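You operate a simulated robot arm through the tools that you are given. There is no shell and no other tool. Be economical: measure what you need, move in short steps, check, and stop when the job is done.

You run a simulated two-armed robot. Do the job below in one go: nothing can be reset, and whatever is moved stays where it is left.

## Task
In hand mode, turn sensor 1 till its lamp lights; back in auto, send tray 2 to the tip.

The check looks at the end state, three seconds after you hand in, the way a careful person would. Anything else that was tipped, shoved, dropped, spilled or broken makes it a failure.

## Robot
Two 7-joint arms with fingered hands on one trunk, on a base that drives. Base frame: it is fixed to the floor where the robot stands at the start and does not move with it; the origin is under the middle of the robot, x ahead of it, y to its left, z up. Units: m, degrees, N and s.
The left shoulder is at the start at [0.059, 0.125, 1.309], the right one opposite. With the tool pointing down near the work surface each hand reaches from about 0.1 to 0.72 m from the robot's upright axis, wherever it stands, measured 20 degrees to its own side. Places, roughly: back button [0.7, 0.2, 1.2]; call button [0.8, 0.1, 1.2]; forward button [0.8, 0, 1.2]; load repair switch [0.7, 0.2, 1]; load stop button [0.8, 0, 1]; mode knob [0.8, 0, 1.3]; reset button [0.8, 0.1, 1.2]; route knob [0.7, 0.2, 1.3]; send button [0.7, 0.2, 1.2]; sensor one [0.7, 0.5, 0.8]; stop button [0.8, 0, 1.2]; stop lever [0.5, 0.5, 0.6]; yellow tray [-1, 3.75, 0.75]. Payload 3.7 kg a hand.
Tool frame (each hand has its own): the origin (TCP) lies between the finger pads and is the grasp point; the fingertips stand 0.025 m ahead of it; z points along the fingers, y is the line along which they close. Largest opening 0.088 m; the body of the gripper starts 0.029 m behind the TCP. The gripper is a hand of 5 fingers: y runs from the thumb to the fingers, the wrist lies at [-0.013, -0.097, -0.162] in the tool frame, and closing takes about 1.5 s.
Orientation is that of the tool frame in the base frame, as a unit quaternion [w, x, y, z]. With the fingers straight down and the wrist toward the robot, the tool's x, y and z point along [0, 1, 0], [1, 0, 0] and [0, 0, -1] of the base frame.

## Interface
- The arms move only by the tool step_arm. It takes "left_increments", "right_increments" or both (then of equal length, played together; a hand with none holds still); each is text: rows parted by semicolons, each of 7 numbers parted by spaces: the finger opening in cm, from 0 to 8.8, then the shift along the tool's x, y, z in units of 20 mm (1.0 is 20 mm), then the turn, a rotation vector about the tool's x, y, z in units of 5 degrees (1.0 is 5 degrees). In form: hand x y z ax ay az; .... A call has 1 to 20 rows; each row shifts and turns the commanded pose from where the row before left it, along the tool's axes as they then stand. A call with a number of a shift or a turn outside -1 to 1 is refused whole. Rows are played at 5 a second. More than 0.05 m and 8.6 degrees between two rows, or a gripper value outside its range, and nothing of the call is played. Where a pose cannot be reached the arm comes as near as it can. A force on the tool above 40 N (or 10 N above the force at the start of the call, whichever is more), or a blocked arm, ends the call early, and 0.2 s more pass. Each finger travels about 0.045 m/s and halts on what it meets, pressing with about 32 N; the grip force reading is that of the motor and also rises with nothing between the fingers. The clock runs only during rows and for 0.2 s after the last one: add rows that do not move to give the fingers time. It gives the time, the measured TCP pose, the force on the tool (base axes), the opening and the grip force at its end, in the units of the frame above (readings bear some noise), with the torque about the TCP (base axes, N m) and any sound that the robot's microphone picked up.
- Cameras (640 x 400 px; columns grow to the right, rows downward): "scene" is now at [0.1406, 0.024, 1.497]; the picture's right is [0.27, -0.96, 0.00], its down [-0.07, -0.02, -1.00] and it looks along [0.96, 0.27, -0.07] (base axes); focal length 219 px, centre (320, 200). "left" rides on the left gripper at [-0.059, -0.079, -0.105] in its tool frame; the picture's right is [-0.73, -0.32, 0.61], its down [0.62, -0.68, 0.38] and it looks along [0.29, 0.66, 0.70] (tool axes); focal length 234 px, centre (320, 200). "right" rides on the right gripper at [0.059, -0.079, -0.105] in its tool frame; the picture's right is [-0.73, 0.32, -0.61], its down [-0.62, -0.68, 0.38] and it looks along [-0.29, 0.66, 0.70] (tool axes); focal length 234 px, centre (320, 200). There is no depth. A picture from a camera that has moved, and an enlarged one, comes with that camera's place and axes in the base frame and with its lens.
- get_image(camera): a new picture of that camera. It takes no simulated time.
- slide_trunk(by): slides the trunk up (or, below 0, down) by that many m; the arms and the scene camera ride with it, the base frame stays. It gives what a move gives, with no picture.
- roll_base(legs): drives the robot by 1 to 6 legs, each [ahead, left, turn to the left] in m, m and degrees, along the robot's own axes; the way and the turn of a leg run together, so that a leg with both is an arc; at most 1.5 m and 180 degrees a leg. The arms and the cameras ride along, it lands a little off, and it stops where it bumps. It gives what a move gives.
- preshape(shape, hand): the hand has 5 fingers and takes this shape, open, in about a second: jaw (thumb against the fingers, like two jaws); tri (thumb and two fingers); tip (a fingertip pinch); poke (one finger out to press); point (the index stretched); flat (the hand flat); cup (the hand cupped); fist (a fist). The gripper value then closes the fingers along that shape, each until it touches; the sizes above hold for jaw. It gives what a move gives, with no picture.
- aim_head(pan, tilt): turns the head with the scene camera to pan (to the left, within 80 degrees either way) and tilt (down, from -29 to 69), counted from straight ahead of the robot. It gives what a move gives.
- inspect(camera, box): a new picture of the part [left, top, right, bottom] of that camera's present view, enlarged. It takes no simulated time.
- hand_in(): hands the job in; it is judged then, once.

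Go step by step. Nothing tells you exact positions but the pictures and the camera data: compare them with the known pose of the tool, close in by small moves and look again before you grip or let go. The budget is 120 turns and 92 pictures, counting those below and the enlarged ones. Unless the task says otherwise, let go and move clear before handing in, and close with one line.

The tools are called after ">>>" by a JSON object that holds its "api" and its "payload". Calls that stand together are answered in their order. step_arm: Moves the arms, as the interface text tells. Its arguments: {"type":"object","properties":{"left_increments":{"type":"string"},"right_increments":{"type":"string"}},"required":[]} The other tools are called the same way: slide_trunk (by) slides the trunk up or down; preshape (shape, hand) gives the hand a shape; roll_base (legs) drives the base; aim_head (pan, tilt) turns the head that bears the scene camera; get_image (camera) takes a picture; inspect (camera, box) takes an enlarged picture of a part of a camera's view; hand_in () hands the job in.

At the start:

```text
time_s: 0.0
left_tool_pos: [0.3962, 0.3751, 1.577]
left_orientation: [0.0, 0.706, 0.708, 0.0]
left_wrist_force: [0.1, 1.1, 0.2]
left_moment: [0.03, 0.01, 0.0]
left_gripper_width: 0.0875
left_grip_force: 0.1
left_shape: jaw
right_tool_pos: [0.4934, -0.0713, 1.5213]
right_orientation: [-0.001, 0.708, 0.706, 0.0]
right_wrist_force: [0.3, -0.5, -0.2]
right_moment: [0.01, 0.0, 0.01]
right_gripper_width: 0.0875
right_grip_force: 0.2
right_shape: jaw
trunk travel left (down, up): [-0.325, 0.09]
robot x, y, heading: [-0.0023, -0.0026, -0.2]
head pan, tilt: [15.7, 4.2]
```

scene: 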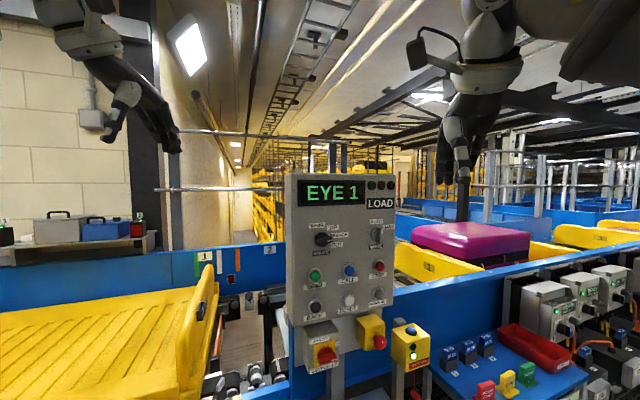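
right: 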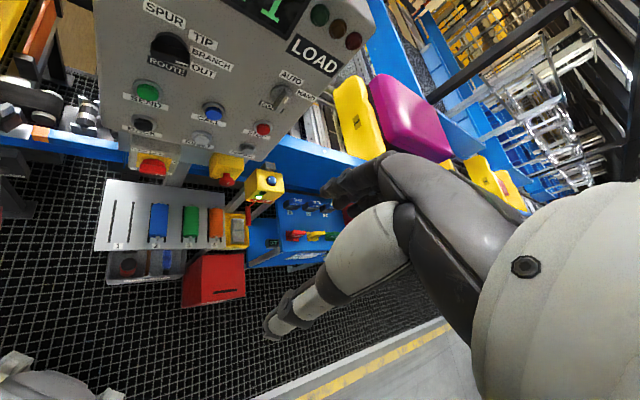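
left: 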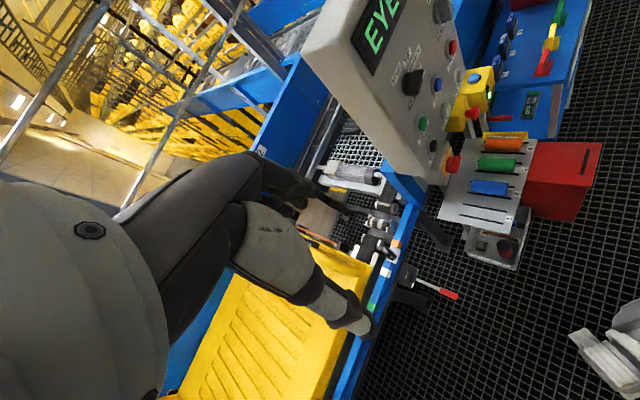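

I see a control panel with a display reading "EYE 1", knobs and buttons, and a yellow tray to the left. I'll look closer at the panel and at the sensor area before moving.

>>> {"api": "inspect", "payload": {"camera": "scene", "box": [280, 165, 440, 385]}}

>>> {"api": "inspect", "payload": {"camera": "scene", "box": [160, 230, 320, 400]}}

>>> {"api": "aim_head", "payload": {"pan": 30, "tilt": 40}}

>>> {"api": "get_image", "payload": {"camera": "scene"}}

```text
1.82 times, centred on (360, 275) of scene
camera zoom: at [0.1406, 0.024, 1.497], right [0.27, -0.96, 0.0], down [-0.07, -0.02, -1.0], along [0.96, 0.27, -0.07], focal length 398 px, centre (247, 64)
```

zoom: 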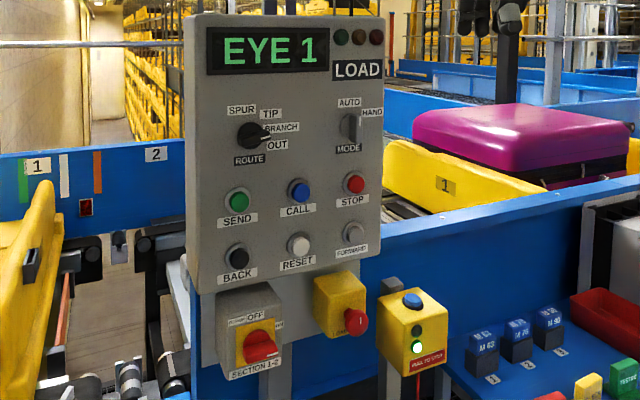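

```text
2.35 times, centred on (240, 315) of scene
camera zoom: at [0.1406, 0.024, 1.497], right [0.27, -0.96, 0.0], down [-0.07, -0.02, -1.0], along [0.96, 0.27, -0.07], focal length 515 px, centre (508, -71)
```

zoom: 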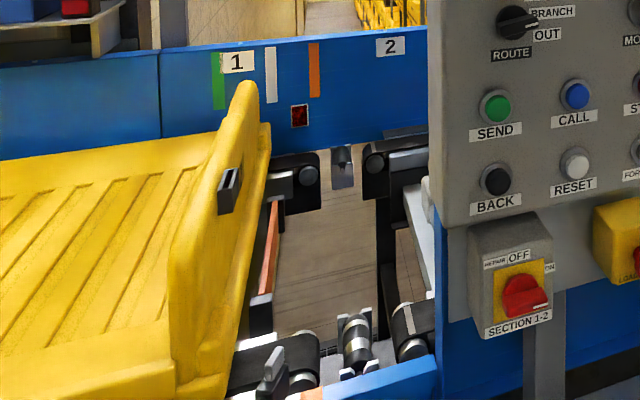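

```text
time_s: 1.0
left_tool_pos: [0.3988, 0.3758, 1.577]
left_orientation: [0.001, 0.707, 0.707, 0.0]
left_wrist_force: [0.8, 0.5, -0.4]
left_moment: [0.02, 0.03, -0.02]
left_gripper_width: 0.0876
left_grip_force: 0.1
left_shape: jaw
right_tool_pos: [0.4928, -0.0714, 1.5227]
right_orientation: [0.0, 0.708, 0.706, 0.001]
right_wrist_force: [-0.1, -0.1, -0.1]
right_moment: [-0.01, 0.0, 0.03]
right_gripper_width: 0.0874
right_grip_force: 0.0
right_shape: jaw
trunk travel left (down, up): [-0.325, 0.09]
robot x, y, heading: [-0.0015, -0.0002, -0.0]
head pan, tilt: [30.0, 40.0]
```

```text
86 pictures are left
camera scene: at [0.1261, 0.0416, 1.44], right [0.5, -0.87, 0.0], down [-0.56, -0.32, -0.77], along [0.66, 0.38, -0.64], focal length 219 px, centre (320, 200)
```

scene: 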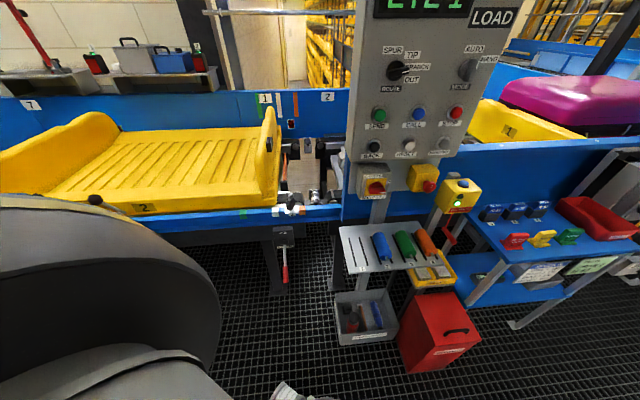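

The tray numbered 2 sits left, and sensor 1 seems to be the small white bracket on the near blue rail by the tray's end, facing the red reflector. Zooming there and on the panel from here.

>>> {"api": "inspect", "payload": {"camera": "scene", "box": [230, 80, 350, 230]}}

>>> {"api": "inspect", "payload": {"camera": "scene", "box": [340, 0, 530, 120]}}

>>> {"api": "inspect", "payload": {"camera": "left", "box": [280, 150, 480, 320]}}

>>> {"api": "inspect", "payload": {"camera": "right", "box": [90, 0, 350, 180]}}

```text
2.67 times, centred on (290, 155) of scene
camera zoom: at [0.1261, 0.0416, 1.44], right [0.5, -0.87, 0.0], down [-0.56, -0.32, -0.77], along [0.66, 0.38, -0.64], focal length 584 px, centre (400, 320)
```

zoom: 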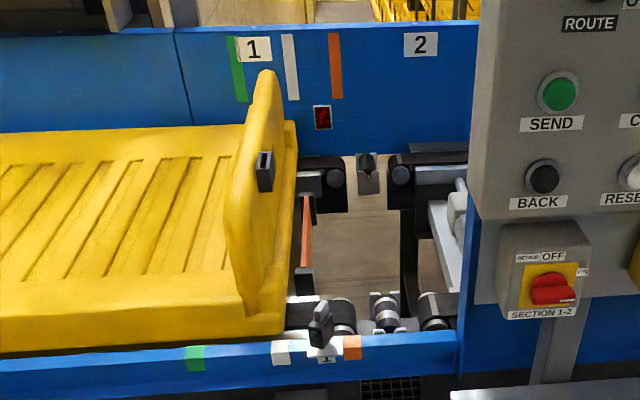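

```text
3.33 times, centred on (435, 60) of scene
camera zoom: at [0.1261, 0.0416, 1.44], right [0.5, -0.87, 0.0], down [-0.56, -0.32, -0.77], along [0.66, 0.38, -0.64], focal length 730 px, centre (-63, 667)
```

zoom: 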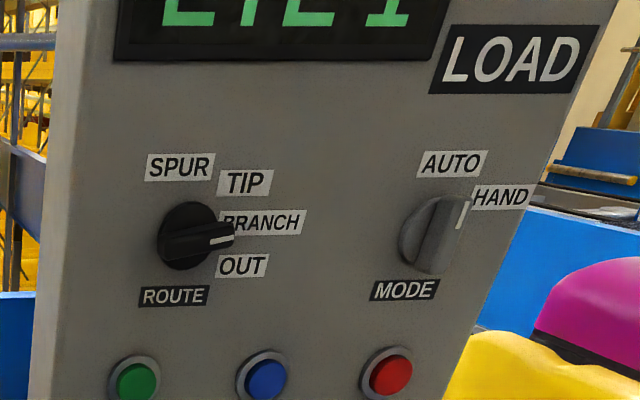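

```text
2.35 times, centred on (380, 235) of left
camera zoom: at [0.3174, 0.317, 1.6811], right [-0.32, -0.73, -0.61], down [-0.68, 0.62, -0.38], along [0.66, 0.29, -0.7], focal length 551 px, centre (179, 118)
```

zoom: 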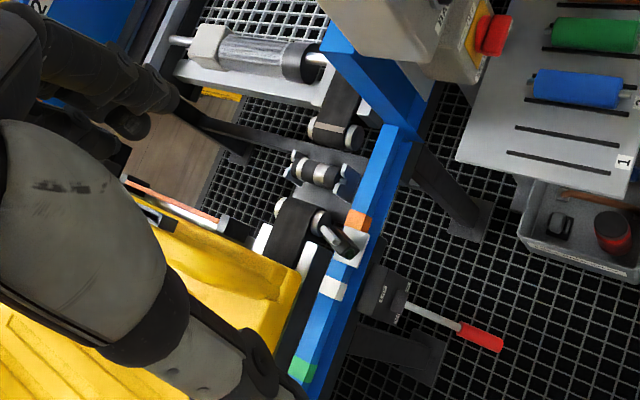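

```text
2.22 times, centred on (220, 90) of right
camera zoom: at [0.4141, -0.0133, 1.6259], right [0.32, -0.73, 0.61], down [-0.68, -0.62, -0.38], along [0.66, -0.29, -0.7], focal length 520 px, centre (542, 444)
```

zoom: 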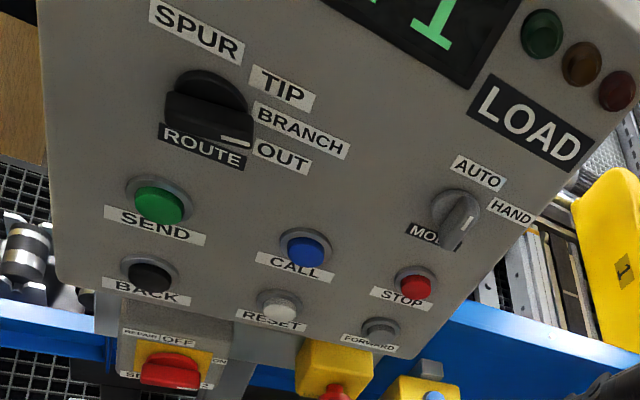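

I located the panel: SEND is near (.70,.19,1.25), the mode knob near (.82,.03,1.345), and the panel normal is yawed about 36°. I'll pitch the right hand up to point at the panel.

>>> {"api": "step_arm", "payload": {"right_increments": "8.8 0 0 0 -1 0 0;8.8 0 0 0 -1 0 0;8.8 0 0 0 -1 0 0;8.8 0 0 0 -1 0 0;8.8 0 0 0 -1 0 0;8.8 0 0 0 -1 0 0;8.8 0 0 0 -1 0 0;8.8 0 0 0 -1 0 0;8.8 0 0 0 -1 0 0;8.8 0 0 0 -1 0 0;8.8 0 0 0 -1 0 0;8.8 0 0 0 -1 0 0;8.8 0 0 0 -1 0 0;8.8 0 0 0 -1 0 0;8.8 0 0 0 -1 0 0;8.8 0 0 0 -1 0 0;8.8 0 0 0 -1 0 0;8.8 0 0 0 -1 0 0"}}

>>> {"api": "aim_head", "payload": {"pan": 10, "tilt": 15}}

>>> {"api": "get_image", "payload": {"camera": "scene"}}

>>> {"api": "get_image", "payload": {"camera": "right"}}

```text
time_s: 4.8
left_tool_pos: [0.3972, 0.3755, 1.578]
left_orientation: [0.001, 0.707, 0.707, 0.0]
left_wrist_force: [0.1, 0.4, -0.2]
left_moment: [0.03, -0.02, 0.02]
left_gripper_width: 0.0876
left_grip_force: 0.1
left_shape: jaw
right_tool_pos: [0.4892, -0.0531, 1.5224]
right_orientation: [0.501, 0.503, 0.497, 0.499]
right_wrist_force: [0.1, 0.6, 0.3]
right_moment: [0.0, 0.0, 0.02]
right_gripper_width: 0.0878
right_grip_force: 0.1
right_shape: jaw
right hand out of reach, approached as far as the arm can: row 17, 18
trunk travel left (down, up): [-0.325, 0.09]
robot x, y, heading: [-0.0045, -0.0022, 0.0]
head pan, tilt: [30.0, 40.0]
```

```text
time_s: 5.7
left_tool_pos: [0.398, 0.3761, 1.5784]
left_orientation: [0.0, 0.706, 0.708, 0.0]
left_wrist_force: [0.5, 0.2, 0.2]
left_moment: [0.03, 0.01, 0.0]
left_gripper_width: 0.0875
left_grip_force: 0.0
left_shape: jaw
right_tool_pos: [0.4878, -0.0545, 1.5262]
right_orientation: [0.499, 0.505, 0.493, 0.503]
right_wrist_force: [-0.6, 0.4, 0.1]
right_moment: [-0.04, 0.02, -0.03]
right_gripper_width: 0.0879
right_grip_force: 0.0
right_shape: jaw
trunk travel left (down, up): [-0.325, 0.09]
robot x, y, heading: [-0.0003, 0.0026, 0.2]
head pan, tilt: [10.0, 15.0]
```

```text
81 pictures are left
camera scene: at [0.1347, 0.0354, 1.4531], right [0.4, -0.92, 0.0], down [-0.48, -0.21, -0.85], along [0.78, 0.34, -0.52], focal length 219 px, centre (320, 200)
```

scene: 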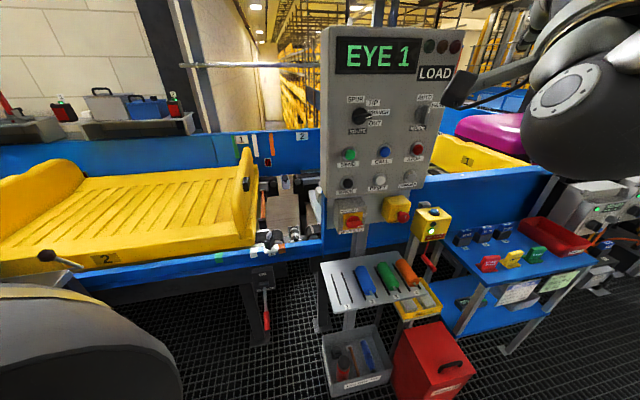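

```text
80 pictures are left
camera right: at [0.3836, 0.007, 1.4467], right [-0.61, -0.73, 0.31], down [0.38, -0.62, -0.69], along [0.69, -0.31, 0.65], focal length 234 px, centre (320, 200)
```

right: 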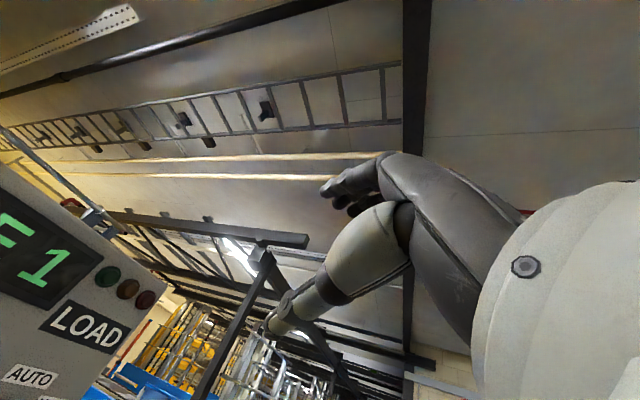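

The hand points forward now. Next I yaw it left to face the panel and lower it to knob height.

>>> {"api": "step_arm", "payload": {"right_increments": "8.8 0 -1 0 0 1 0;8.8 0 -1 0 0 1 0;8.8 0 -1 0 0 1 0;8.8 0 -1 0 0 1 0;8.8 0 -1 0 0 1 0;8.8 0 -1 0 0 1 0;8.8 0 -1 0 0 1 0;8.8 0 -1 0 0 0.2 0;8.8 0 -0.8 0 0 0 0;8.8 0 0 0 0 0 -1;8.8 0 0 0 0 0 -1;8.8 0 0 0 0 0 -1;8.8 0 0 0 0 0 -1;8.8 0 0 0 0 0 -1;8.8 0 0 0 0 0 -1;8.8 0 0 0 0 0 -1;8.8 0 0 0 0 0 -1;8.8 0 0 0 0 0 -1"}}

>>> {"api": "get_image", "payload": {"camera": "scene"}}

>>> {"api": "get_image", "payload": {"camera": "right"}}

```text
time_s: 6.4
left_tool_pos: [0.3985, 0.3752, 1.5768]
left_orientation: [0.001, 0.706, 0.708, 0.0]
left_wrist_force: [0.1, 0.8, -0.1]
left_moment: [0.03, 0.02, 0.02]
left_gripper_width: 0.0878
left_grip_force: 0.1
left_shape: jaw
right_tool_pos: [0.4788, -0.0617, 1.5415]
right_orientation: [0.429, 0.505, 0.442, 0.605]
right_wrist_force: [0.2, -0.6, 0.5]
right_moment: [0.03, 0.02, 0.01]
right_gripper_width: 0.0879
right_grip_force: 0.1
right_shape: jaw
right hand out of reach, approached as far as the arm can: row 1, 2, 3
trunk travel left (down, up): [-0.325, 0.09]
robot x, y, heading: [0.0019, -0.0011, 0.2]
head pan, tilt: [10.0, 15.0]
stopped in row 3 (right hand): the arm was blocked; the commanded pose is now the measured one
```

```text
79 pictures are left
camera scene: at [0.1355, 0.0344, 1.4555], right [0.39, -0.92, 0.0], down [-0.46, -0.2, -0.87], along [0.8, 0.34, -0.5], focal length 219 px, centre (320, 200)
```

scene: 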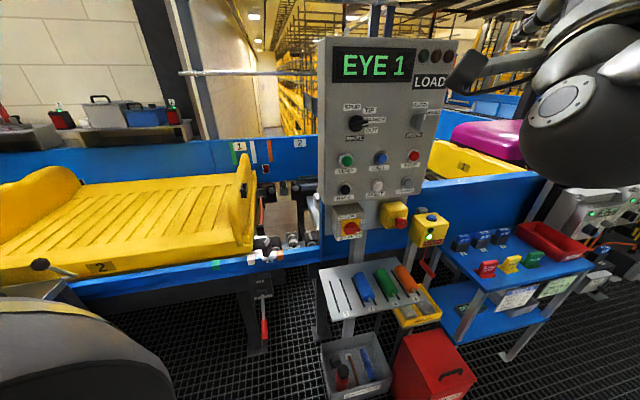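

```text
78 pictures are left
camera right: at [0.3731, 0.0027, 1.4674], right [-0.54, -0.84, 0.08], down [0.5, -0.4, -0.77], along [0.68, -0.37, 0.64], focal length 234 px, centre (320, 200)
```

right: 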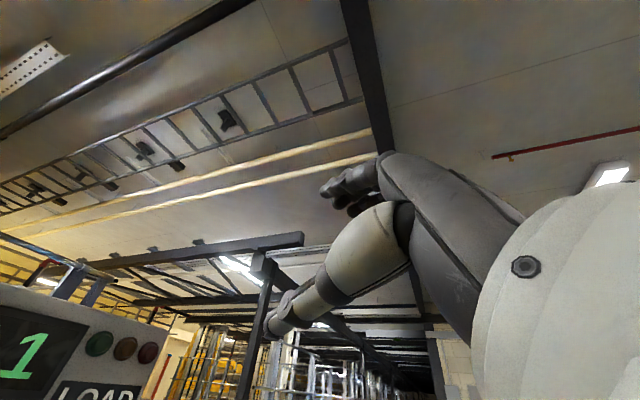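

The arm is cramped so close and high. I'll bring the hand lower, forward and a bit right, then turn.

>>> {"api": "step_arm", "payload": {"right_increments": "8.8 -0.58 -0.89 0.47 0 0 0;8.8 -0.58 -0.89 0.47 0 0 0;8.8 -0.58 -0.89 0.47 0 0 0;8.8 -0.58 -0.89 0.47 0 0 0;8.8 -0.58 -0.89 0.47 0 0 0;8.8 -0.58 -0.89 0.47 0 0 0;8.8 -0.58 -0.89 0.47 0 0 0;8.8 -0.58 -0.89 0.47 0 0 0;8.8 -0.58 -0.89 0.47 0 0 0;8.8 -0.58 -0.89 0.47 0 0 0"}}

```text
time_s: 8.6
left_tool_pos: [0.3983, 0.3759, 1.5768]
left_orientation: [0.0, 0.706, 0.708, 0.0]
left_wrist_force: [-0.2, -0.6, 0.1]
left_moment: [0.04, 0.0, 0.0]
left_gripper_width: 0.0873
left_grip_force: 0.0
left_shape: jaw
right_tool_pos: [0.5331, 0.0106, 1.3979]
right_orientation: [0.427, 0.507, 0.449, 0.599]
right_wrist_force: [-0.7, -1.0, 0.3]
right_moment: [0.01, -0.05, 0.0]
right_gripper_width: 0.0878
right_grip_force: 0.0
right_shape: jaw
right hand out of reach, approached as far as the arm can: row 1, 2, 3, 4, 5, 6, 7, 8, 9, 10
trunk travel left (down, up): [-0.325, 0.09]
robot x, y, heading: [0.0024, 0.0004, 0.3]
head pan, tilt: [10.0, 15.0]
```

The arm can't take that pose with thumb-down roll. I'll roll the hand so the wrist comes from the right and see if it's freer.

>>> {"api": "step_arm", "payload": {"right_increments": "8.8 0 0 0 0 0 -1;8.8 0 0 0 0 0 -1;8.8 0 0 0 0 0 -1;8.8 0 0 0 0 0 -1;8.8 0 0 0 0 0 -1;8.8 0 0 0 0 0 -1;8.8 0 0 0 0 0 -1;8.8 0 0 0 0 0 -1;8.8 0 0 0 0 0 -1;8.8 0 0 0 0 0 -1"}}

>>> {"api": "get_image", "payload": {"camera": "scene"}}

```text
time_s: 9.6
left_tool_pos: [0.3971, 0.3743, 1.5775]
left_orientation: [0.001, 0.707, 0.707, -0.001]
left_wrist_force: [0.7, -0.2, 0.8]
left_moment: [-0.01, -0.03, 0.0]
left_gripper_width: 0.0874
left_grip_force: 0.0
left_shape: jaw
right_tool_pos: [0.528, 0.007, 1.3653]
right_orientation: [0.475, 0.513, 0.522, 0.489]
right_wrist_force: [-0.3, 0.0, 0.3]
right_moment: [-0.01, -0.03, 0.03]
right_gripper_width: 0.088
right_grip_force: 0.2
right_shape: jaw
right hand out of reach, approached as far as the arm can: row 1, 2, 3, 4, 5
trunk travel left (down, up): [-0.325, 0.09]
robot x, y, heading: [0.0017, -0.001, 0.1]
head pan, tilt: [10.0, 15.0]
stopped in row 5 (right hand): the arm was blocked; the commanded pose is now the measured one
```

```text
77 pictures are left
camera scene: at [0.1077, 0.074, 1.4798], right [0.8, -0.59, 0.0], down [-0.16, -0.21, -0.97], along [0.57, 0.78, -0.26], focal length 219 px, centre (320, 200)
```

scene: 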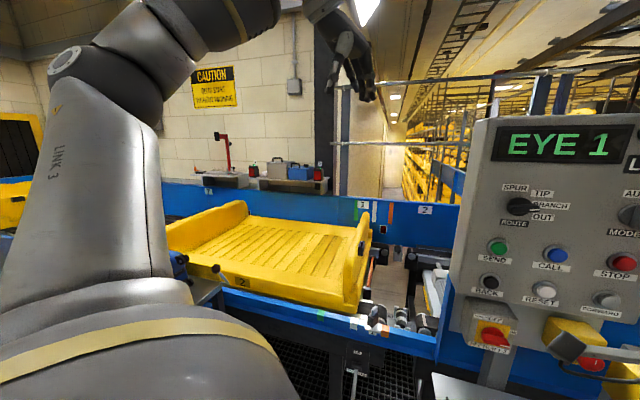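

The head camera seems to have been pushed aside, so the arm's elbow is likely touching the head. I'll move the right hand outward to the right and down, away from the head, and check.

>>> {"api": "step_arm", "payload": {"right_increments": "8.8 -1 -0.3 0 0 0 0;8.8 -1 -0.3 0 0 0 0;8.8 -1 -0.3 0 0 0 0;8.8 -1 -0.3 0 0 0 0;8.8 -1 -0.3 0 0 0 0;8.8 -1 -0.3 0 0 0 0;8.8 -1 -0.3 0 0 0 0;8.8 -1 -0.3 0 0 0 0"}}

>>> {"api": "aim_head", "payload": {"pan": 0, "tilt": 20}}

>>> {"api": "get_image", "payload": {"camera": "scene"}}

>>> {"api": "get_image", "payload": {"camera": "left"}}

```text
time_s: 11.4
left_tool_pos: [0.3979, 0.3757, 1.5758]
left_orientation: [0.002, 0.707, 0.708, 0.001]
left_wrist_force: [0.3, 0.3, -0.4]
left_moment: [0.03, 0.0, 0.01]
left_gripper_width: 0.0877
left_grip_force: 0.1
left_shape: jaw
right_tool_pos: [0.4748, -0.0312, 1.3846]
right_orientation: [0.474, 0.512, 0.523, 0.489]
right_wrist_force: [-0.3, -0.1, -0.3]
right_moment: [0.03, 0.02, 0.0]
right_gripper_width: 0.0877
right_grip_force: 0.1
right_shape: jaw
right hand out of reach, approached as far as the arm can: row 1, 2, 3, 4, 5, 6, 7, 8
trunk travel left (down, up): [-0.325, 0.09]
robot x, y, heading: [0.0002, -0.0002, -0.1]
head pan, tilt: [10.0, 15.0]
```

```text
time_s: 12.1
left_tool_pos: [0.3976, 0.3757, 1.5771]
left_orientation: [0.0, 0.707, 0.708, 0.0]
left_wrist_force: [-0.6, -0.3, -0.4]
left_moment: [-0.01, -0.01, 0.0]
left_gripper_width: 0.0877
left_grip_force: 0.0
left_shape: jaw
right_tool_pos: [0.4746, -0.032, 1.3837]
right_orientation: [0.476, 0.513, 0.521, 0.488]
right_wrist_force: [-0.2, 0.3, 0.0]
right_moment: [-0.02, -0.01, -0.01]
right_gripper_width: 0.0879
right_grip_force: 0.1
right_shape: jaw
trunk travel left (down, up): [-0.325, 0.09]
robot x, y, heading: [0.0, -0.0014, 0.1]
head pan, tilt: [0.0, 20.0]
```

```text
76 pictures are left
camera scene: at [0.1181, 0.0655, 1.4731], right [0.71, -0.7, 0.0], down [-0.23, -0.23, -0.95], along [0.66, 0.67, -0.33], focal length 219 px, centre (320, 200)
```

scene: 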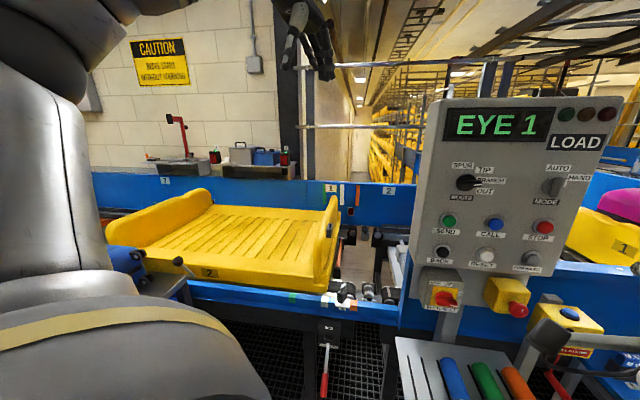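

```text
75 pictures are left
camera left: at [0.3176, 0.317, 1.6811], right [-0.32, -0.73, -0.61], down [-0.68, 0.62, -0.38], along [0.66, 0.29, -0.7], focal length 234 px, centre (320, 200)
```

left: 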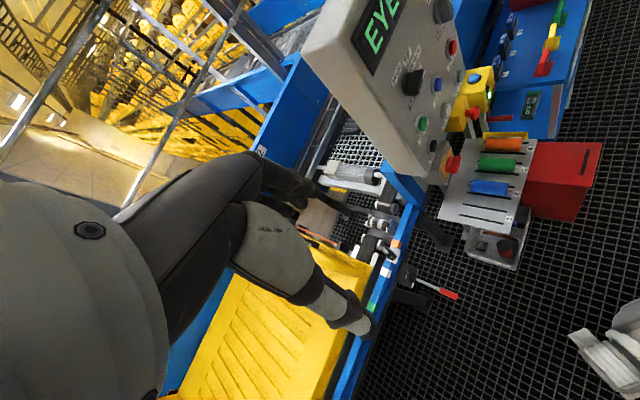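

The right upper arm is pressing the head aside. I'll pitch the hand back down to free it, then lower the hand further right before raising it again.

>>> {"api": "step_arm", "payload": {"right_increments": "8.8 0 0 0 1 0 0;8.8 0 0 0 1 0 0;8.8 0 0 0 1 0 0;8.8 0 0 0 1 0 0;8.8 0 0 0 1 0 0;8.8 0 0 0 1 0 0;8.8 0 0 0 1 0 0;8.8 0 0 0 1 0 0;8.8 0 0 0 1 0 0;8.8 0 0 0 1 0 0;8.8 0 0 0 1 0 0;8.8 0 0 0 1 0 0;8.8 0 0 0 1 0 0;8.8 0 0 0 1 0 0;8.8 0 0 0 1 0 0;8.8 0 0 0 1 0 0;8.8 0 0 0 1 0 0"}}

>>> {"api": "get_image", "payload": {"camera": "scene"}}

```text
time_s: 15.7
left_tool_pos: [0.3976, 0.3761, 1.5767]
left_orientation: [-0.001, 0.707, 0.708, 0.0]
left_wrist_force: [0.5, -0.1, 0.1]
left_moment: [0.03, 0.0, 0.02]
left_gripper_width: 0.0877
left_grip_force: 0.1
left_shape: jaw
right_tool_pos: [0.4759, -0.0312, 1.3836]
right_orientation: [0.005, 0.698, 0.716, 0.006]
right_wrist_force: [0.5, -0.8, -0.4]
right_moment: [0.0, -0.02, -0.03]
right_gripper_width: 0.088
right_grip_force: 0.0
right_shape: jaw
trunk travel left (down, up): [-0.325, 0.09]
robot x, y, heading: [0.0, -0.002, 0.0]
head pan, tilt: [0.0, 20.0]
```

```text
74 pictures are left
camera scene: at [0.1461, -0.0009, 1.4713], right [0.0, -1.0, 0.0], down [-0.34, 0.0, -0.94], along [0.94, 0.0, -0.34], focal length 219 px, centre (320, 200)
```

scene: 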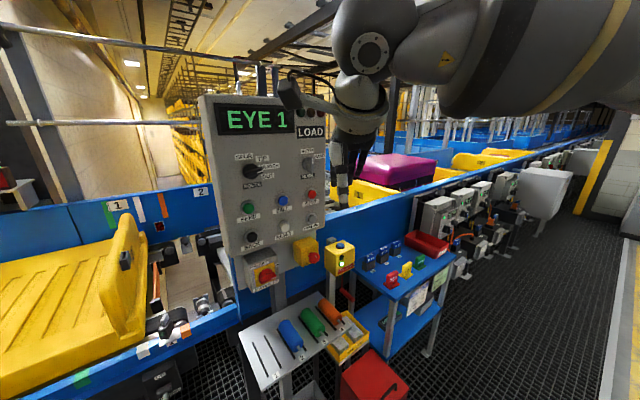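

The head is free again. I'll move the hand out to the front-right (tool still down), then pitch partly and check for contact.

>>> {"api": "step_arm", "payload": {"right_increments": "8.8 -0.94 0.69 0.17 0 0 0;8.8 -0.94 0.69 0.17 0 0 0;8.8 -0.94 0.69 0.17 0 0 0;8.8 -0.94 0.69 0.17 0 0 0;8.8 -0.94 0.69 0.17 0 0 0;8.8 -0.94 0.69 0.17 0 0 0;8.8 -0.94 0.69 0.17 0 0 0;8.8 -0.94 0.69 0.17 0 0 0;8.8 -0.94 0.69 0.17 0 0 0;8.8 0 0 0 -1 0 0;8.8 0 0 0 -1 0 0;8.8 0 0 0 -1 0 0;8.8 0 0 0 -1 0 0;8.8 0 0 0 -1 0 0;8.8 0 0 0 -1 0 0;8.8 0 0 0 -1 0 0;8.8 0 0 0 -1 0 0;8.8 0 0 0 -1 0 0"}}

>>> {"api": "get_image", "payload": {"camera": "scene"}}

```text
time_s: 19.5
left_tool_pos: [0.3978, 0.3758, 1.5764]
left_orientation: [-0.001, 0.707, 0.708, 0.0]
left_wrist_force: [0.1, 0.2, 0.4]
left_moment: [-0.01, 0.03, 0.0]
left_gripper_width: 0.0875
left_grip_force: 0.1
left_shape: jaw
right_tool_pos: [0.6042, -0.1974, 1.3553]
right_orientation: [0.272, 0.642, 0.66, 0.28]
right_wrist_force: [-0.9, -1.3, 0.4]
right_moment: [0.01, 0.01, -0.03]
right_gripper_width: 0.0881
right_grip_force: 0.1
right_shape: jaw
trunk travel left (down, up): [-0.325, 0.09]
robot x, y, heading: [-0.0009, 0.0026, -0.1]
head pan, tilt: [0.0, 20.0]
```

```text
73 pictures are left
camera scene: at [0.1456, -0.0011, 1.4713], right [0.0, -1.0, 0.0], down [-0.34, 0.0, -0.94], along [0.94, 0.0, -0.34], focal length 219 px, centre (320, 200)
```

scene: 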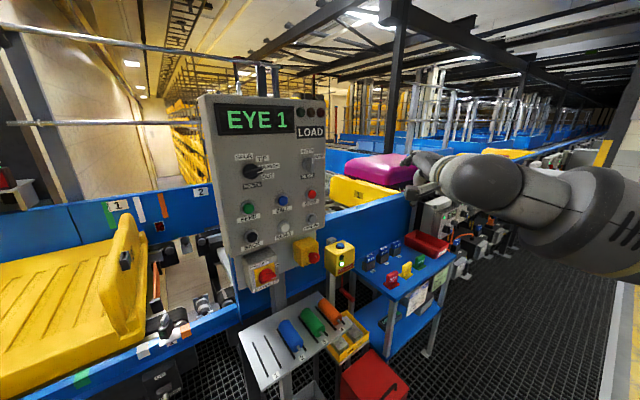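

Good: the arm is clear of the head. Finishing the pitch and starting the yaw toward the panel.

>>> {"api": "step_arm", "payload": {"right_increments": "8.8 0 0 0 -1 0 0;8.8 0 0 0 -1 0 0;8.8 0 0 0 -1 0 0;8.8 0 0 0 -1 0 0;8.8 0 0 0 -1 0 0;8.8 0 0 0 -1 0 0;8.8 0 0 0 -1 0 0;8.8 0 0 0 -1 0 0;8.8 0 0 0 -1 0 0;8.8 0 0 0 0 1 0;8.8 0 0 0 0 1 0;8.8 0 0 0 0 1 0;8.8 0 0 0 0 1 0;8.8 0 0 0 0 1 0;8.8 0 0 0 0 1 0;8.8 0 0 0 0 1 0"}}

>>> {"api": "get_image", "payload": {"camera": "scene"}}

>>> {"api": "get_image", "payload": {"camera": "right"}}

```text
time_s: 22.9
left_tool_pos: [0.3978, 0.3752, 1.5771]
left_orientation: [0.0, 0.707, 0.707, 0.0]
left_wrist_force: [0.5, -0.5, 0.0]
left_moment: [0.03, -0.01, -0.01]
left_gripper_width: 0.0874
left_grip_force: 0.1
left_shape: jaw
right_tool_pos: [0.6049, -0.1977, 1.3542]
right_orientation: [0.09, 0.507, 0.707, 0.484]
right_wrist_force: [0.0, -0.2, 0.1]
right_moment: [-0.03, -0.01, 0.0]
right_gripper_width: 0.0878
right_grip_force: 0.1
right_shape: jaw
right hand out of reach, approached as far as the arm can: row 2, 3, 4, 5, 6, 7, 8, 9
trunk travel left (down, up): [-0.325, 0.09]
robot x, y, heading: [-0.001, 0.0008, -0.2]
head pan, tilt: [0.0, 20.0]
```

```text
72 pictures are left
camera scene: at [0.1457, -0.0011, 1.4713], right [0.0, -1.0, 0.0], down [-0.34, 0.0, -0.94], along [0.94, 0.0, -0.34], focal length 219 px, centre (320, 200)
```

scene: 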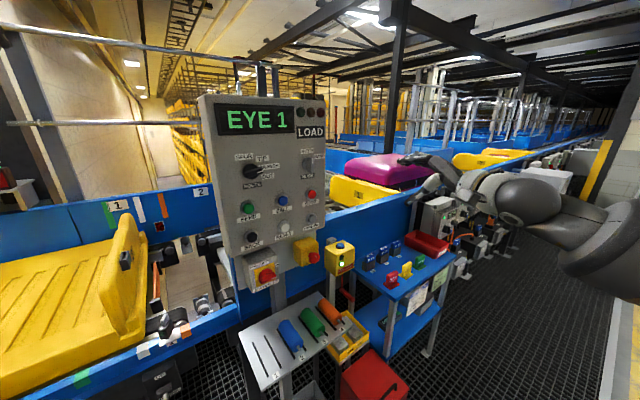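

```text
71 pictures are left
camera right: at [0.4625, -0.2139, 1.3675], right [0.17, -0.94, 0.3], down [0.1, -0.29, -0.95], along [0.98, 0.19, 0.05], focal length 234 px, centre (320, 200)
```

right: 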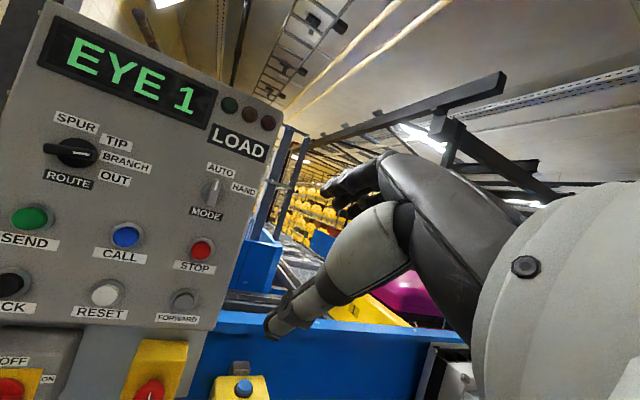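

The pitch is limited at about 30° below horizontal; lowering the trunk should let the forearm come from below. Zooming on the knobs first, then lowering the trunk.

>>> {"api": "inspect", "payload": {"camera": "right", "box": [20, 90, 280, 240]}}

>>> {"api": "slide_trunk", "payload": {"by": -0.22}}

>>> {"api": "get_image", "payload": {"camera": "scene"}}

```text
2.46 times, centred on (150, 165) of right
camera zoom: at [0.4625, -0.2139, 1.3675], right [0.17, -0.94, 0.3], down [0.1, -0.29, -0.95], along [0.98, 0.19, 0.05], focal length 576 px, centre (738, 286)
```

zoom: 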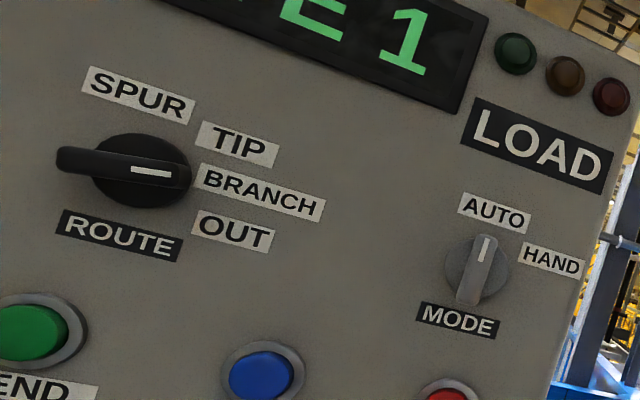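

```text
time_s: 25.2
left_tool_pos: [0.3965, 0.3751, 1.3566]
left_orientation: [0.001, 0.706, 0.708, 0.001]
left_wrist_force: [-0.5, 0.8, -0.5]
left_moment: [-0.04, -0.03, 0.02]
left_gripper_width: 0.0876
left_grip_force: 0.0
left_shape: jaw
right_tool_pos: [0.6037, -0.1975, 1.1359]
right_orientation: [0.091, 0.507, 0.707, 0.484]
right_wrist_force: [0.4, -0.1, -0.1]
right_moment: [-0.03, 0.03, -0.05]
right_gripper_width: 0.0879
right_grip_force: 0.0
right_shape: jaw
trunk travel left (down, up): [-0.105, 0.31]
robot x, y, heading: [-0.0001, -0.0023, 0.2]
head pan, tilt: [0.0, 20.0]
```

```text
69 pictures are left
camera scene: at [0.3475, -0.0009, 1.2327], right [0.0, -1.0, 0.0], down [-0.34, 0.0, -0.94], along [0.94, 0.0, -0.34], focal length 219 px, centre (320, 200)
```

scene: 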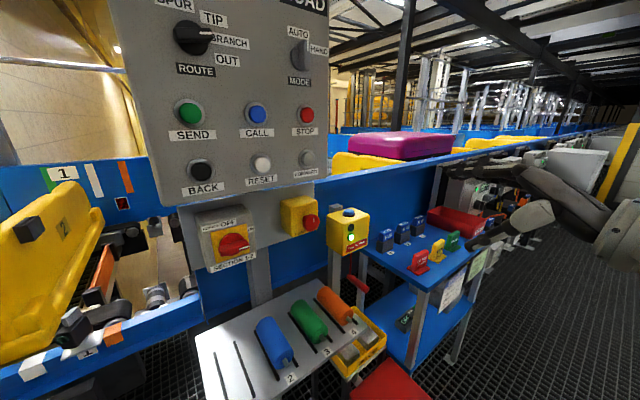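

The mode pointer is on AUTO and route on BRANCH. I'll pitch the hand up to horizontal and set it to the poke shape, well away from the panel.

>>> {"api": "step_arm", "payload": {"right_increments": "8.8 0 0 0 -1 0 0;8.8 0 0 0 -1 0 0;8.8 0 0 0 -1 0 0;8.8 0 0 0 -1 0 0;8.8 0 0 0 -1 0 0;8.8 0 0 0 -1 0 0;8.8 0 0 0 0 0 -1;8.8 0 0 0 0 0 -1;8.8 0 0 0 0 0 -1;8.8 0 0 0 0 0 -1"}}

>>> {"api": "preshape", "payload": {"shape": "poke", "hand": "right"}}

>>> {"api": "get_image", "payload": {"camera": "scene"}}

>>> {"api": "get_image", "payload": {"camera": "right"}}

```text
time_s: 27.4
left_tool_pos: [0.3967, 0.3751, 1.3571]
left_orientation: [0.0, 0.706, 0.708, 0.0]
left_wrist_force: [0.3, 0.4, -0.3]
left_moment: [0.01, -0.01, -0.01]
left_gripper_width: 0.0876
left_grip_force: 0.0
left_shape: jaw
right_tool_pos: [0.6188, -0.2034, 1.1362]
right_orientation: [0.329, 0.363, 0.63, 0.602]
right_wrist_force: [0.0, -0.9, -0.5]
right_moment: [-0.03, 0.02, -0.02]
right_gripper_width: 0.0882
right_grip_force: 0.0
right_shape: jaw
right hand out of reach, approached as far as the arm can: row 1, 2, 3
trunk travel left (down, up): [-0.105, 0.31]
robot x, y, heading: [0.0008, 0.0016, -0.1]
head pan, tilt: [0.0, 20.0]
```

```text
time_s: 28.4
left_tool_pos: [0.3977, 0.3757, 1.3573]
left_orientation: [0.0, 0.707, 0.707, 0.0]
left_wrist_force: [0.0, 0.1, -0.2]
left_moment: [0.0, 0.0, 0.0]
left_gripper_width: 0.0878
left_grip_force: 0.1
left_shape: jaw
right_tool_pos: [0.6184, -0.2024, 1.1373]
right_orientation: [0.328, 0.363, 0.63, 0.602]
right_wrist_force: [-0.5, 0.5, -0.1]
right_moment: [0.02, 0.04, -0.01]
right_gripper_width: 0.0
right_grip_force: 0.0
right_shape: poke
trunk travel left (down, up): [-0.105, 0.31]
robot x, y, heading: [0.0002, -0.0022, -0.2]
head pan, tilt: [0.0, 20.0]
```

```text
68 pictures are left
camera scene: at [0.3484, -0.0009, 1.2323], right [0.0, -1.0, 0.0], down [-0.34, 0.0, -0.94], along [0.94, 0.0, -0.34], focal length 219 px, centre (320, 200)
```

scene: 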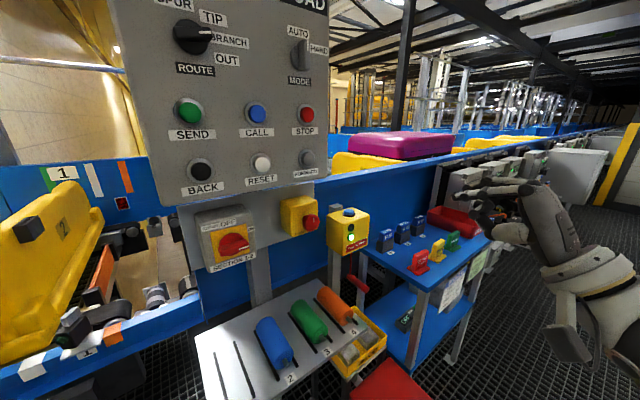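

```text
67 pictures are left
camera right: at [0.4932, -0.2085, 1.0637], right [-0.12, -0.93, 0.34], down [0.61, -0.34, -0.72], along [0.78, 0.12, 0.61], focal length 234 px, centre (320, 200)
```

right: 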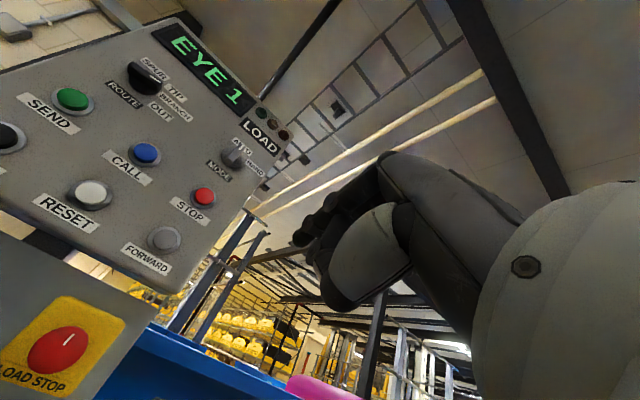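

The hand now points at the panel nearly horizontally in poke shape. I'll zoom in to find the poking fingertip.

>>> {"api": "inspect", "payload": {"camera": "scene", "box": [420, 130, 620, 255]}}

>>> {"api": "inspect", "payload": {"camera": "right", "box": [260, 120, 500, 340]}}

>>> {"api": "get_image", "payload": {"camera": "left"}}

```text
3.20 times, centred on (520, 192) of scene
camera zoom: at [0.3484, -0.0009, 1.2323], right [0.0, -1.0, 0.0], down [-0.34, 0.0, -0.94], along [0.94, 0.0, -0.34], focal length 701 px, centre (-320, 224)
```

zoom: 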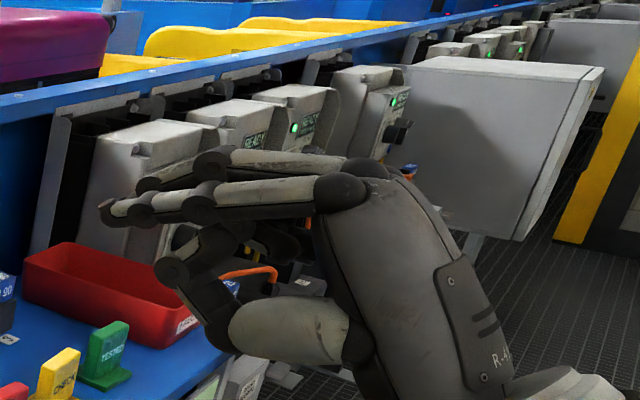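

```text
1.82 times, centred on (380, 230) of right
camera zoom: at [0.4932, -0.2085, 1.0637], right [-0.12, -0.93, 0.34], down [0.61, -0.34, -0.72], along [0.78, 0.12, 0.61], focal length 426 px, centre (211, 146)
```

zoom: 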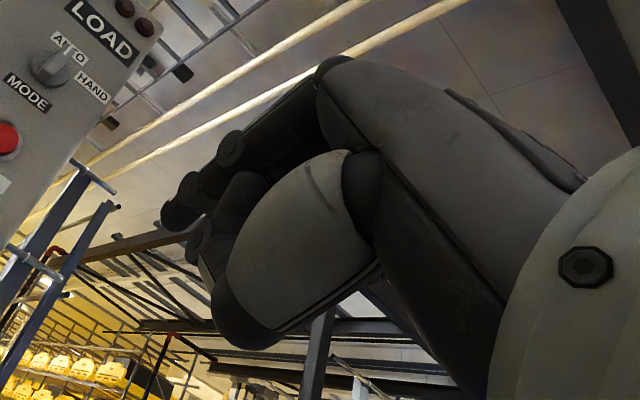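

```text
64 pictures are left
camera left: at [0.3175, 0.3169, 1.4611], right [-0.32, -0.73, -0.61], down [-0.68, 0.62, -0.38], along [0.66, 0.29, -0.7], focal length 234 px, centre (320, 200)
```

left: 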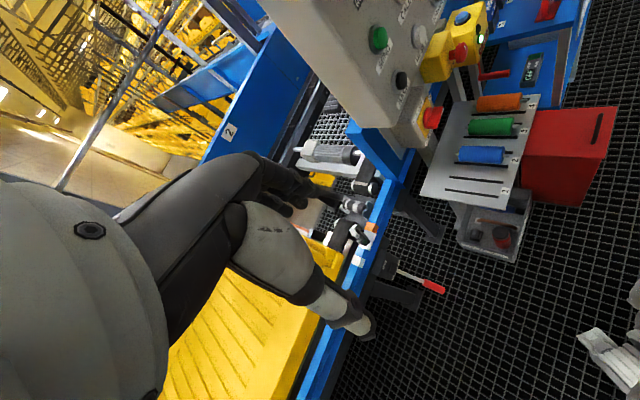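

The poke fingertip lies 24 mm ahead of the TCP along tool z. I'll rise and shift left toward the mode knob, staying back from the panel.

>>> {"api": "step_arm", "payload": {"right_increments": "8.8 0 1 0 0 0.9 0;8.8 0 1 0 0 0 0;8.8 0 1 0 0 0 0;8.8 0 1 0 0 0 0;8.8 0 1 0 0 0 0;8.8 0 1 0 0 0 0;8.8 0.5 1 0.5 0 0 0;8.8 0.5 1 0.5 0 0 0;8.8 0.5 1 0.5 0 0 0;8.8 0.5 1 0.5 0 0 0;8.8 0.5 1 0.5 0 0 0;8.8 0.5 0.4 0.5 0 0 0;8.8 0.5 0 0.6 0 0 0;8.8 0.5 0 0.6 0 0 0;8.8 0.5 0 0.6 0 0 0;8.8 0.5 0 0.6 0 0 0"}}

>>> {"api": "get_image", "payload": {"camera": "scene"}}

>>> {"api": "get_image", "payload": {"camera": "right"}}

```text
time_s: 31.8
left_tool_pos: [0.3982, 0.3761, 1.3577]
left_orientation: [0.0, 0.706, 0.708, 0.0]
left_wrist_force: [0.1, -0.3, -0.5]
left_moment: [-0.01, 0.0, -0.04]
left_gripper_width: 0.0877
left_grip_force: 0.1
left_shape: jaw
right_tool_pos: [0.6624, -0.0569, 1.3601]
right_orientation: [0.304, 0.34, 0.642, 0.615]
right_wrist_force: [1.0, -0.3, -0.3]
right_moment: [0.0, 0.01, 0.01]
right_gripper_width: 0.0
right_grip_force: 0.0
right_shape: poke
trunk travel left (down, up): [-0.105, 0.31]
robot x, y, heading: [-0.0015, -0.0, 0.0]
head pan, tilt: [0.0, 20.0]
```

```text
63 pictures are left
camera scene: at [0.3485, -0.0006, 1.2322], right [0.0, -1.0, 0.0], down [-0.34, 0.0, -0.94], along [0.94, 0.0, -0.34], focal length 219 px, centre (320, 200)
```

scene: 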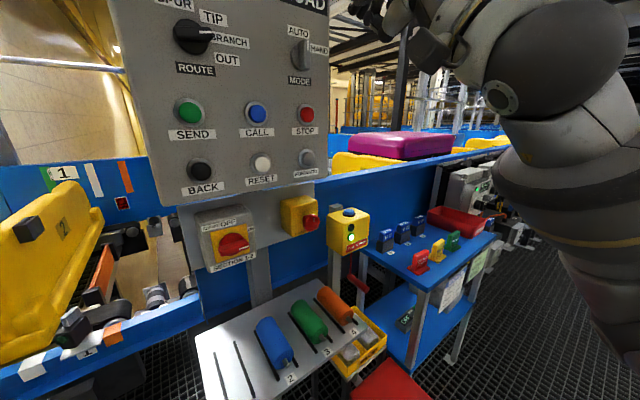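

```text
62 pictures are left
camera right: at [0.5369, -0.0715, 1.2871], right [-0.05, -0.94, 0.34], down [0.63, -0.29, -0.72], along [0.77, 0.18, 0.61], focal length 234 px, centre (320, 200)
```

right: 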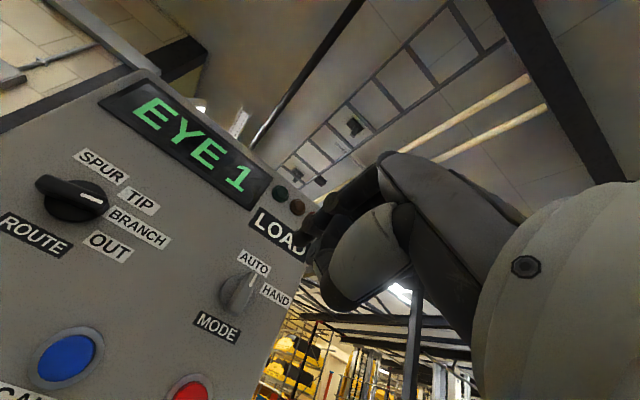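

The hand is beside the panel's right edge, tip about 13 cm short. I'll aim the head at the knob and move the tip to just in front and left of the mode knob's upper half.

>>> {"api": "step_arm", "payload": {"right_increments": "8.8 0.1 0.1 0.9 0 0 0;8.8 0.1 0.1 0.9 0 0 0;8.8 0.1 0.1 0.9 0 0 0;8.8 0.1 0.1 0.9 0 0 0;8.8 0.1 0.1 0.9 0 0 0;8.8 0.1 0.1 0.9 0 0 0;8.8 0 0 0.8 0 0 0"}}

>>> {"api": "aim_head", "payload": {"pan": 0, "tilt": -8}}

>>> {"api": "get_image", "payload": {"camera": "scene"}}

>>> {"api": "get_image", "payload": {"camera": "right"}}

```text
time_s: 33.4
left_tool_pos: [0.3985, 0.3754, 1.3569]
left_orientation: [0.0, 0.706, 0.708, 0.0]
left_wrist_force: [0.3, 0.5, -0.3]
left_moment: [0.0, 0.02, 0.01]
left_gripper_width: 0.0878
left_grip_force: 0.1
left_shape: jaw
right_tool_pos: [0.7559, 0.0258, 1.3643]
right_orientation: [0.304, 0.34, 0.643, 0.615]
right_wrist_force: [-0.1, -0.6, 0.0]
right_moment: [-0.01, -0.03, -0.01]
right_gripper_width: 0.0
right_grip_force: 0.1
right_shape: poke
trunk travel left (down, up): [-0.105, 0.31]
robot x, y, heading: [0.001, 0.0004, -0.2]
head pan, tilt: [0.0, 20.0]
```

```text
time_s: 34.3
left_tool_pos: [0.3973, 0.3764, 1.3569]
left_orientation: [0.0, 0.707, 0.708, 0.0]
left_wrist_force: [0.1, 0.4, 0.1]
left_moment: [0.02, 0.0, 0.0]
left_gripper_width: 0.0876
left_grip_force: 0.1
left_shape: jaw
right_tool_pos: [0.7544, 0.0263, 1.3656]
right_orientation: [0.305, 0.34, 0.642, 0.616]
right_wrist_force: [-0.4, 0.2, -0.4]
right_moment: [-0.01, 0.01, 0.01]
right_gripper_width: 0.0001
right_grip_force: 0.1
right_shape: poke
trunk travel left (down, up): [-0.105, 0.31]
robot x, y, heading: [-0.0006, 0.0013, -0.2]
head pan, tilt: [0.0, -8.0]
```

```text
61 pictures are left
camera scene: at [0.3409, -0.0009, 1.2768], right [0.0, -1.0, 0.0], down [0.14, 0.0, -0.99], along [0.99, 0.0, 0.14], focal length 219 px, centre (320, 200)
```

scene: 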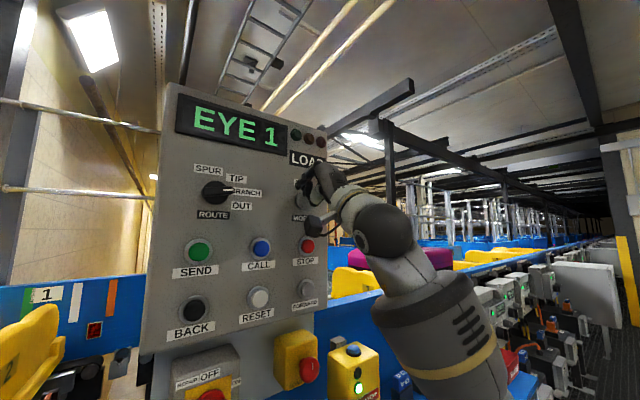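

```text
60 pictures are left
camera right: at [0.6301, 0.0112, 1.2927], right [-0.05, -0.94, 0.34], down [0.63, -0.29, -0.72], along [0.77, 0.18, 0.61], focal length 234 px, centre (320, 200)
```

right: 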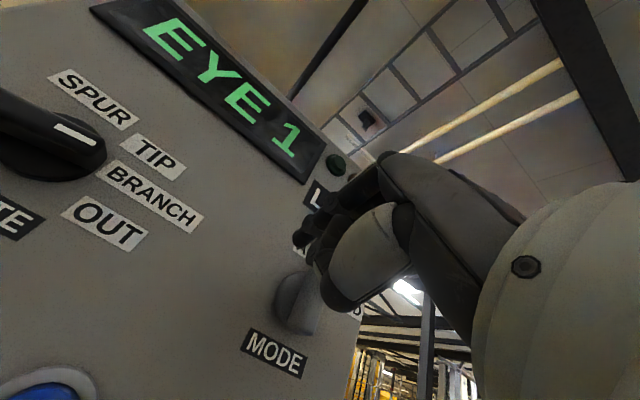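

>>> {"api": "inspect", "payload": {"camera": "scene", "box": [270, 140, 350, 240]}}

>>> {"api": "inspect", "payload": {"camera": "right", "box": [240, 190, 380, 350]}}

```text
4.00 times, centred on (310, 190) of scene
camera zoom: at [0.3409, -0.0009, 1.2768], right [0.0, -1.0, 0.0], down [0.14, 0.0, -0.99], along [0.99, 0.0, 0.14], focal length 876 px, centre (360, 240)
```

zoom: 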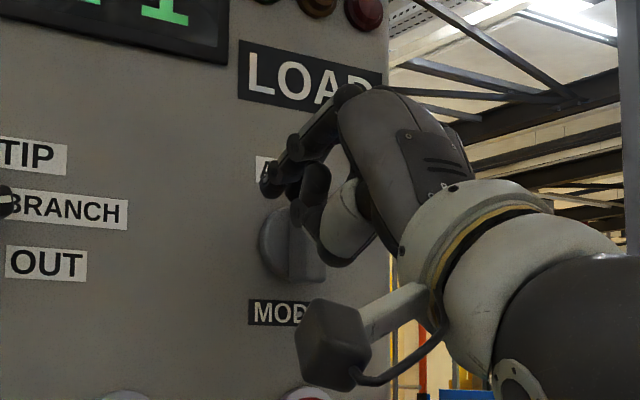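

```text
2.50 times, centred on (310, 270) of right
camera zoom: at [0.6301, 0.0112, 1.2927], right [-0.05, -0.94, 0.34], down [0.63, -0.29, -0.72], along [0.77, 0.18, 0.61], focal length 585 px, centre (345, 25)
```

zoom: 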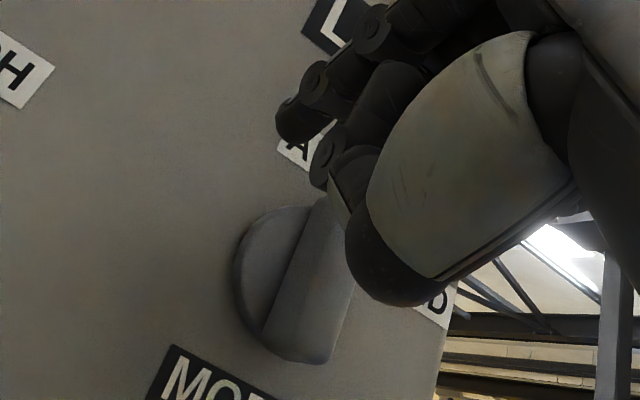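

The fingertip is at the upper left of the knob's bar, just in front of it. I'll advance about 22 mm, then sweep right in small steps to turn the bar towards HAND.

>>> {"api": "step_arm", "payload": {"right_increments": "8.8 0 0 0.4 0 0 0;8.8 0 0 0.4 0 0 0;8.8 0 0.05 0.3 0 0 0;8.8 -0.3 0 0 0 0 0;8.8 -0.3 0 0 0 0 0;8.8 -0.3 0 0 0 0 0;8.8 0 0 0 0 0 0"}}

>>> {"api": "inspect", "payload": {"camera": "scene", "box": [270, 140, 350, 240]}}

>>> {"api": "inspect", "payload": {"camera": "right", "box": [240, 190, 380, 350]}}

```text
time_s: 35.9
left_tool_pos: [0.398, 0.3759, 1.3566]
left_orientation: [0.0, 0.707, 0.707, 0.0]
left_wrist_force: [0.0, -0.6, 0.3]
left_moment: [0.0, -0.04, 0.03]
left_gripper_width: 0.0879
left_grip_force: 0.1
left_shape: jaw
right_tool_pos: [0.7844, 0.0255, 1.3648]
right_orientation: [0.304, 0.339, 0.643, 0.616]
right_wrist_force: [0.4, -0.1, 1.6]
right_moment: [-0.01, -0.03, 0.0]
right_gripper_width: 0.0
right_grip_force: 0.0
right_shape: poke
trunk travel left (down, up): [-0.105, 0.31]
robot x, y, heading: [0.0035, 0.0009, 0.0]
head pan, tilt: [0.0, -8.0]
```

```text
4.00 times, centred on (310, 190) of scene
camera zoom: at [0.3407, -0.0008, 1.2769], right [0.0, -1.0, 0.0], down [0.14, 0.0, -0.99], along [0.99, 0.0, 0.14], focal length 876 px, centre (360, 240)
```

zoom: 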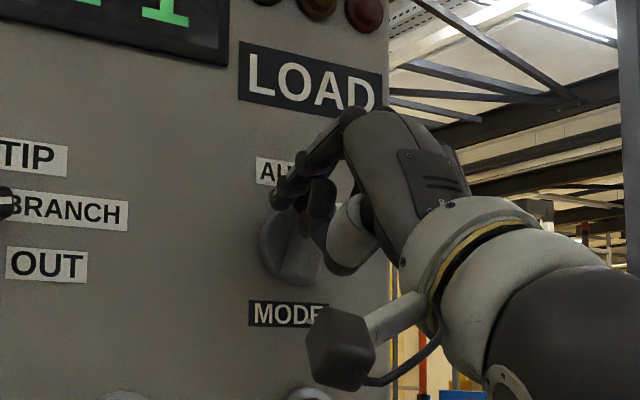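

```text
2.50 times, centred on (310, 270) of right
camera zoom: at [0.6592, 0.0095, 1.2923], right [-0.05, -0.94, 0.34], down [0.63, -0.29, -0.72], along [0.77, 0.18, 0.61], focal length 585 px, centre (345, 25)
```

zoom: 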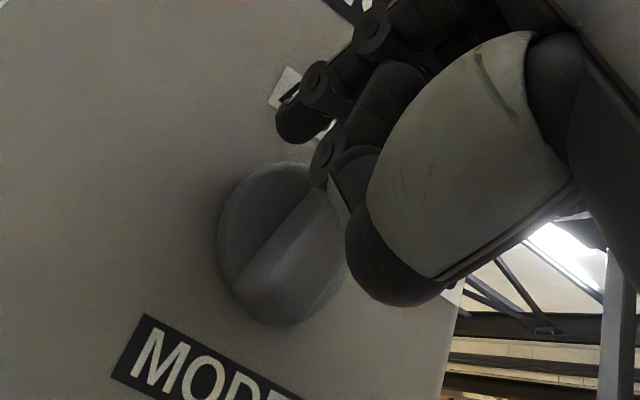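

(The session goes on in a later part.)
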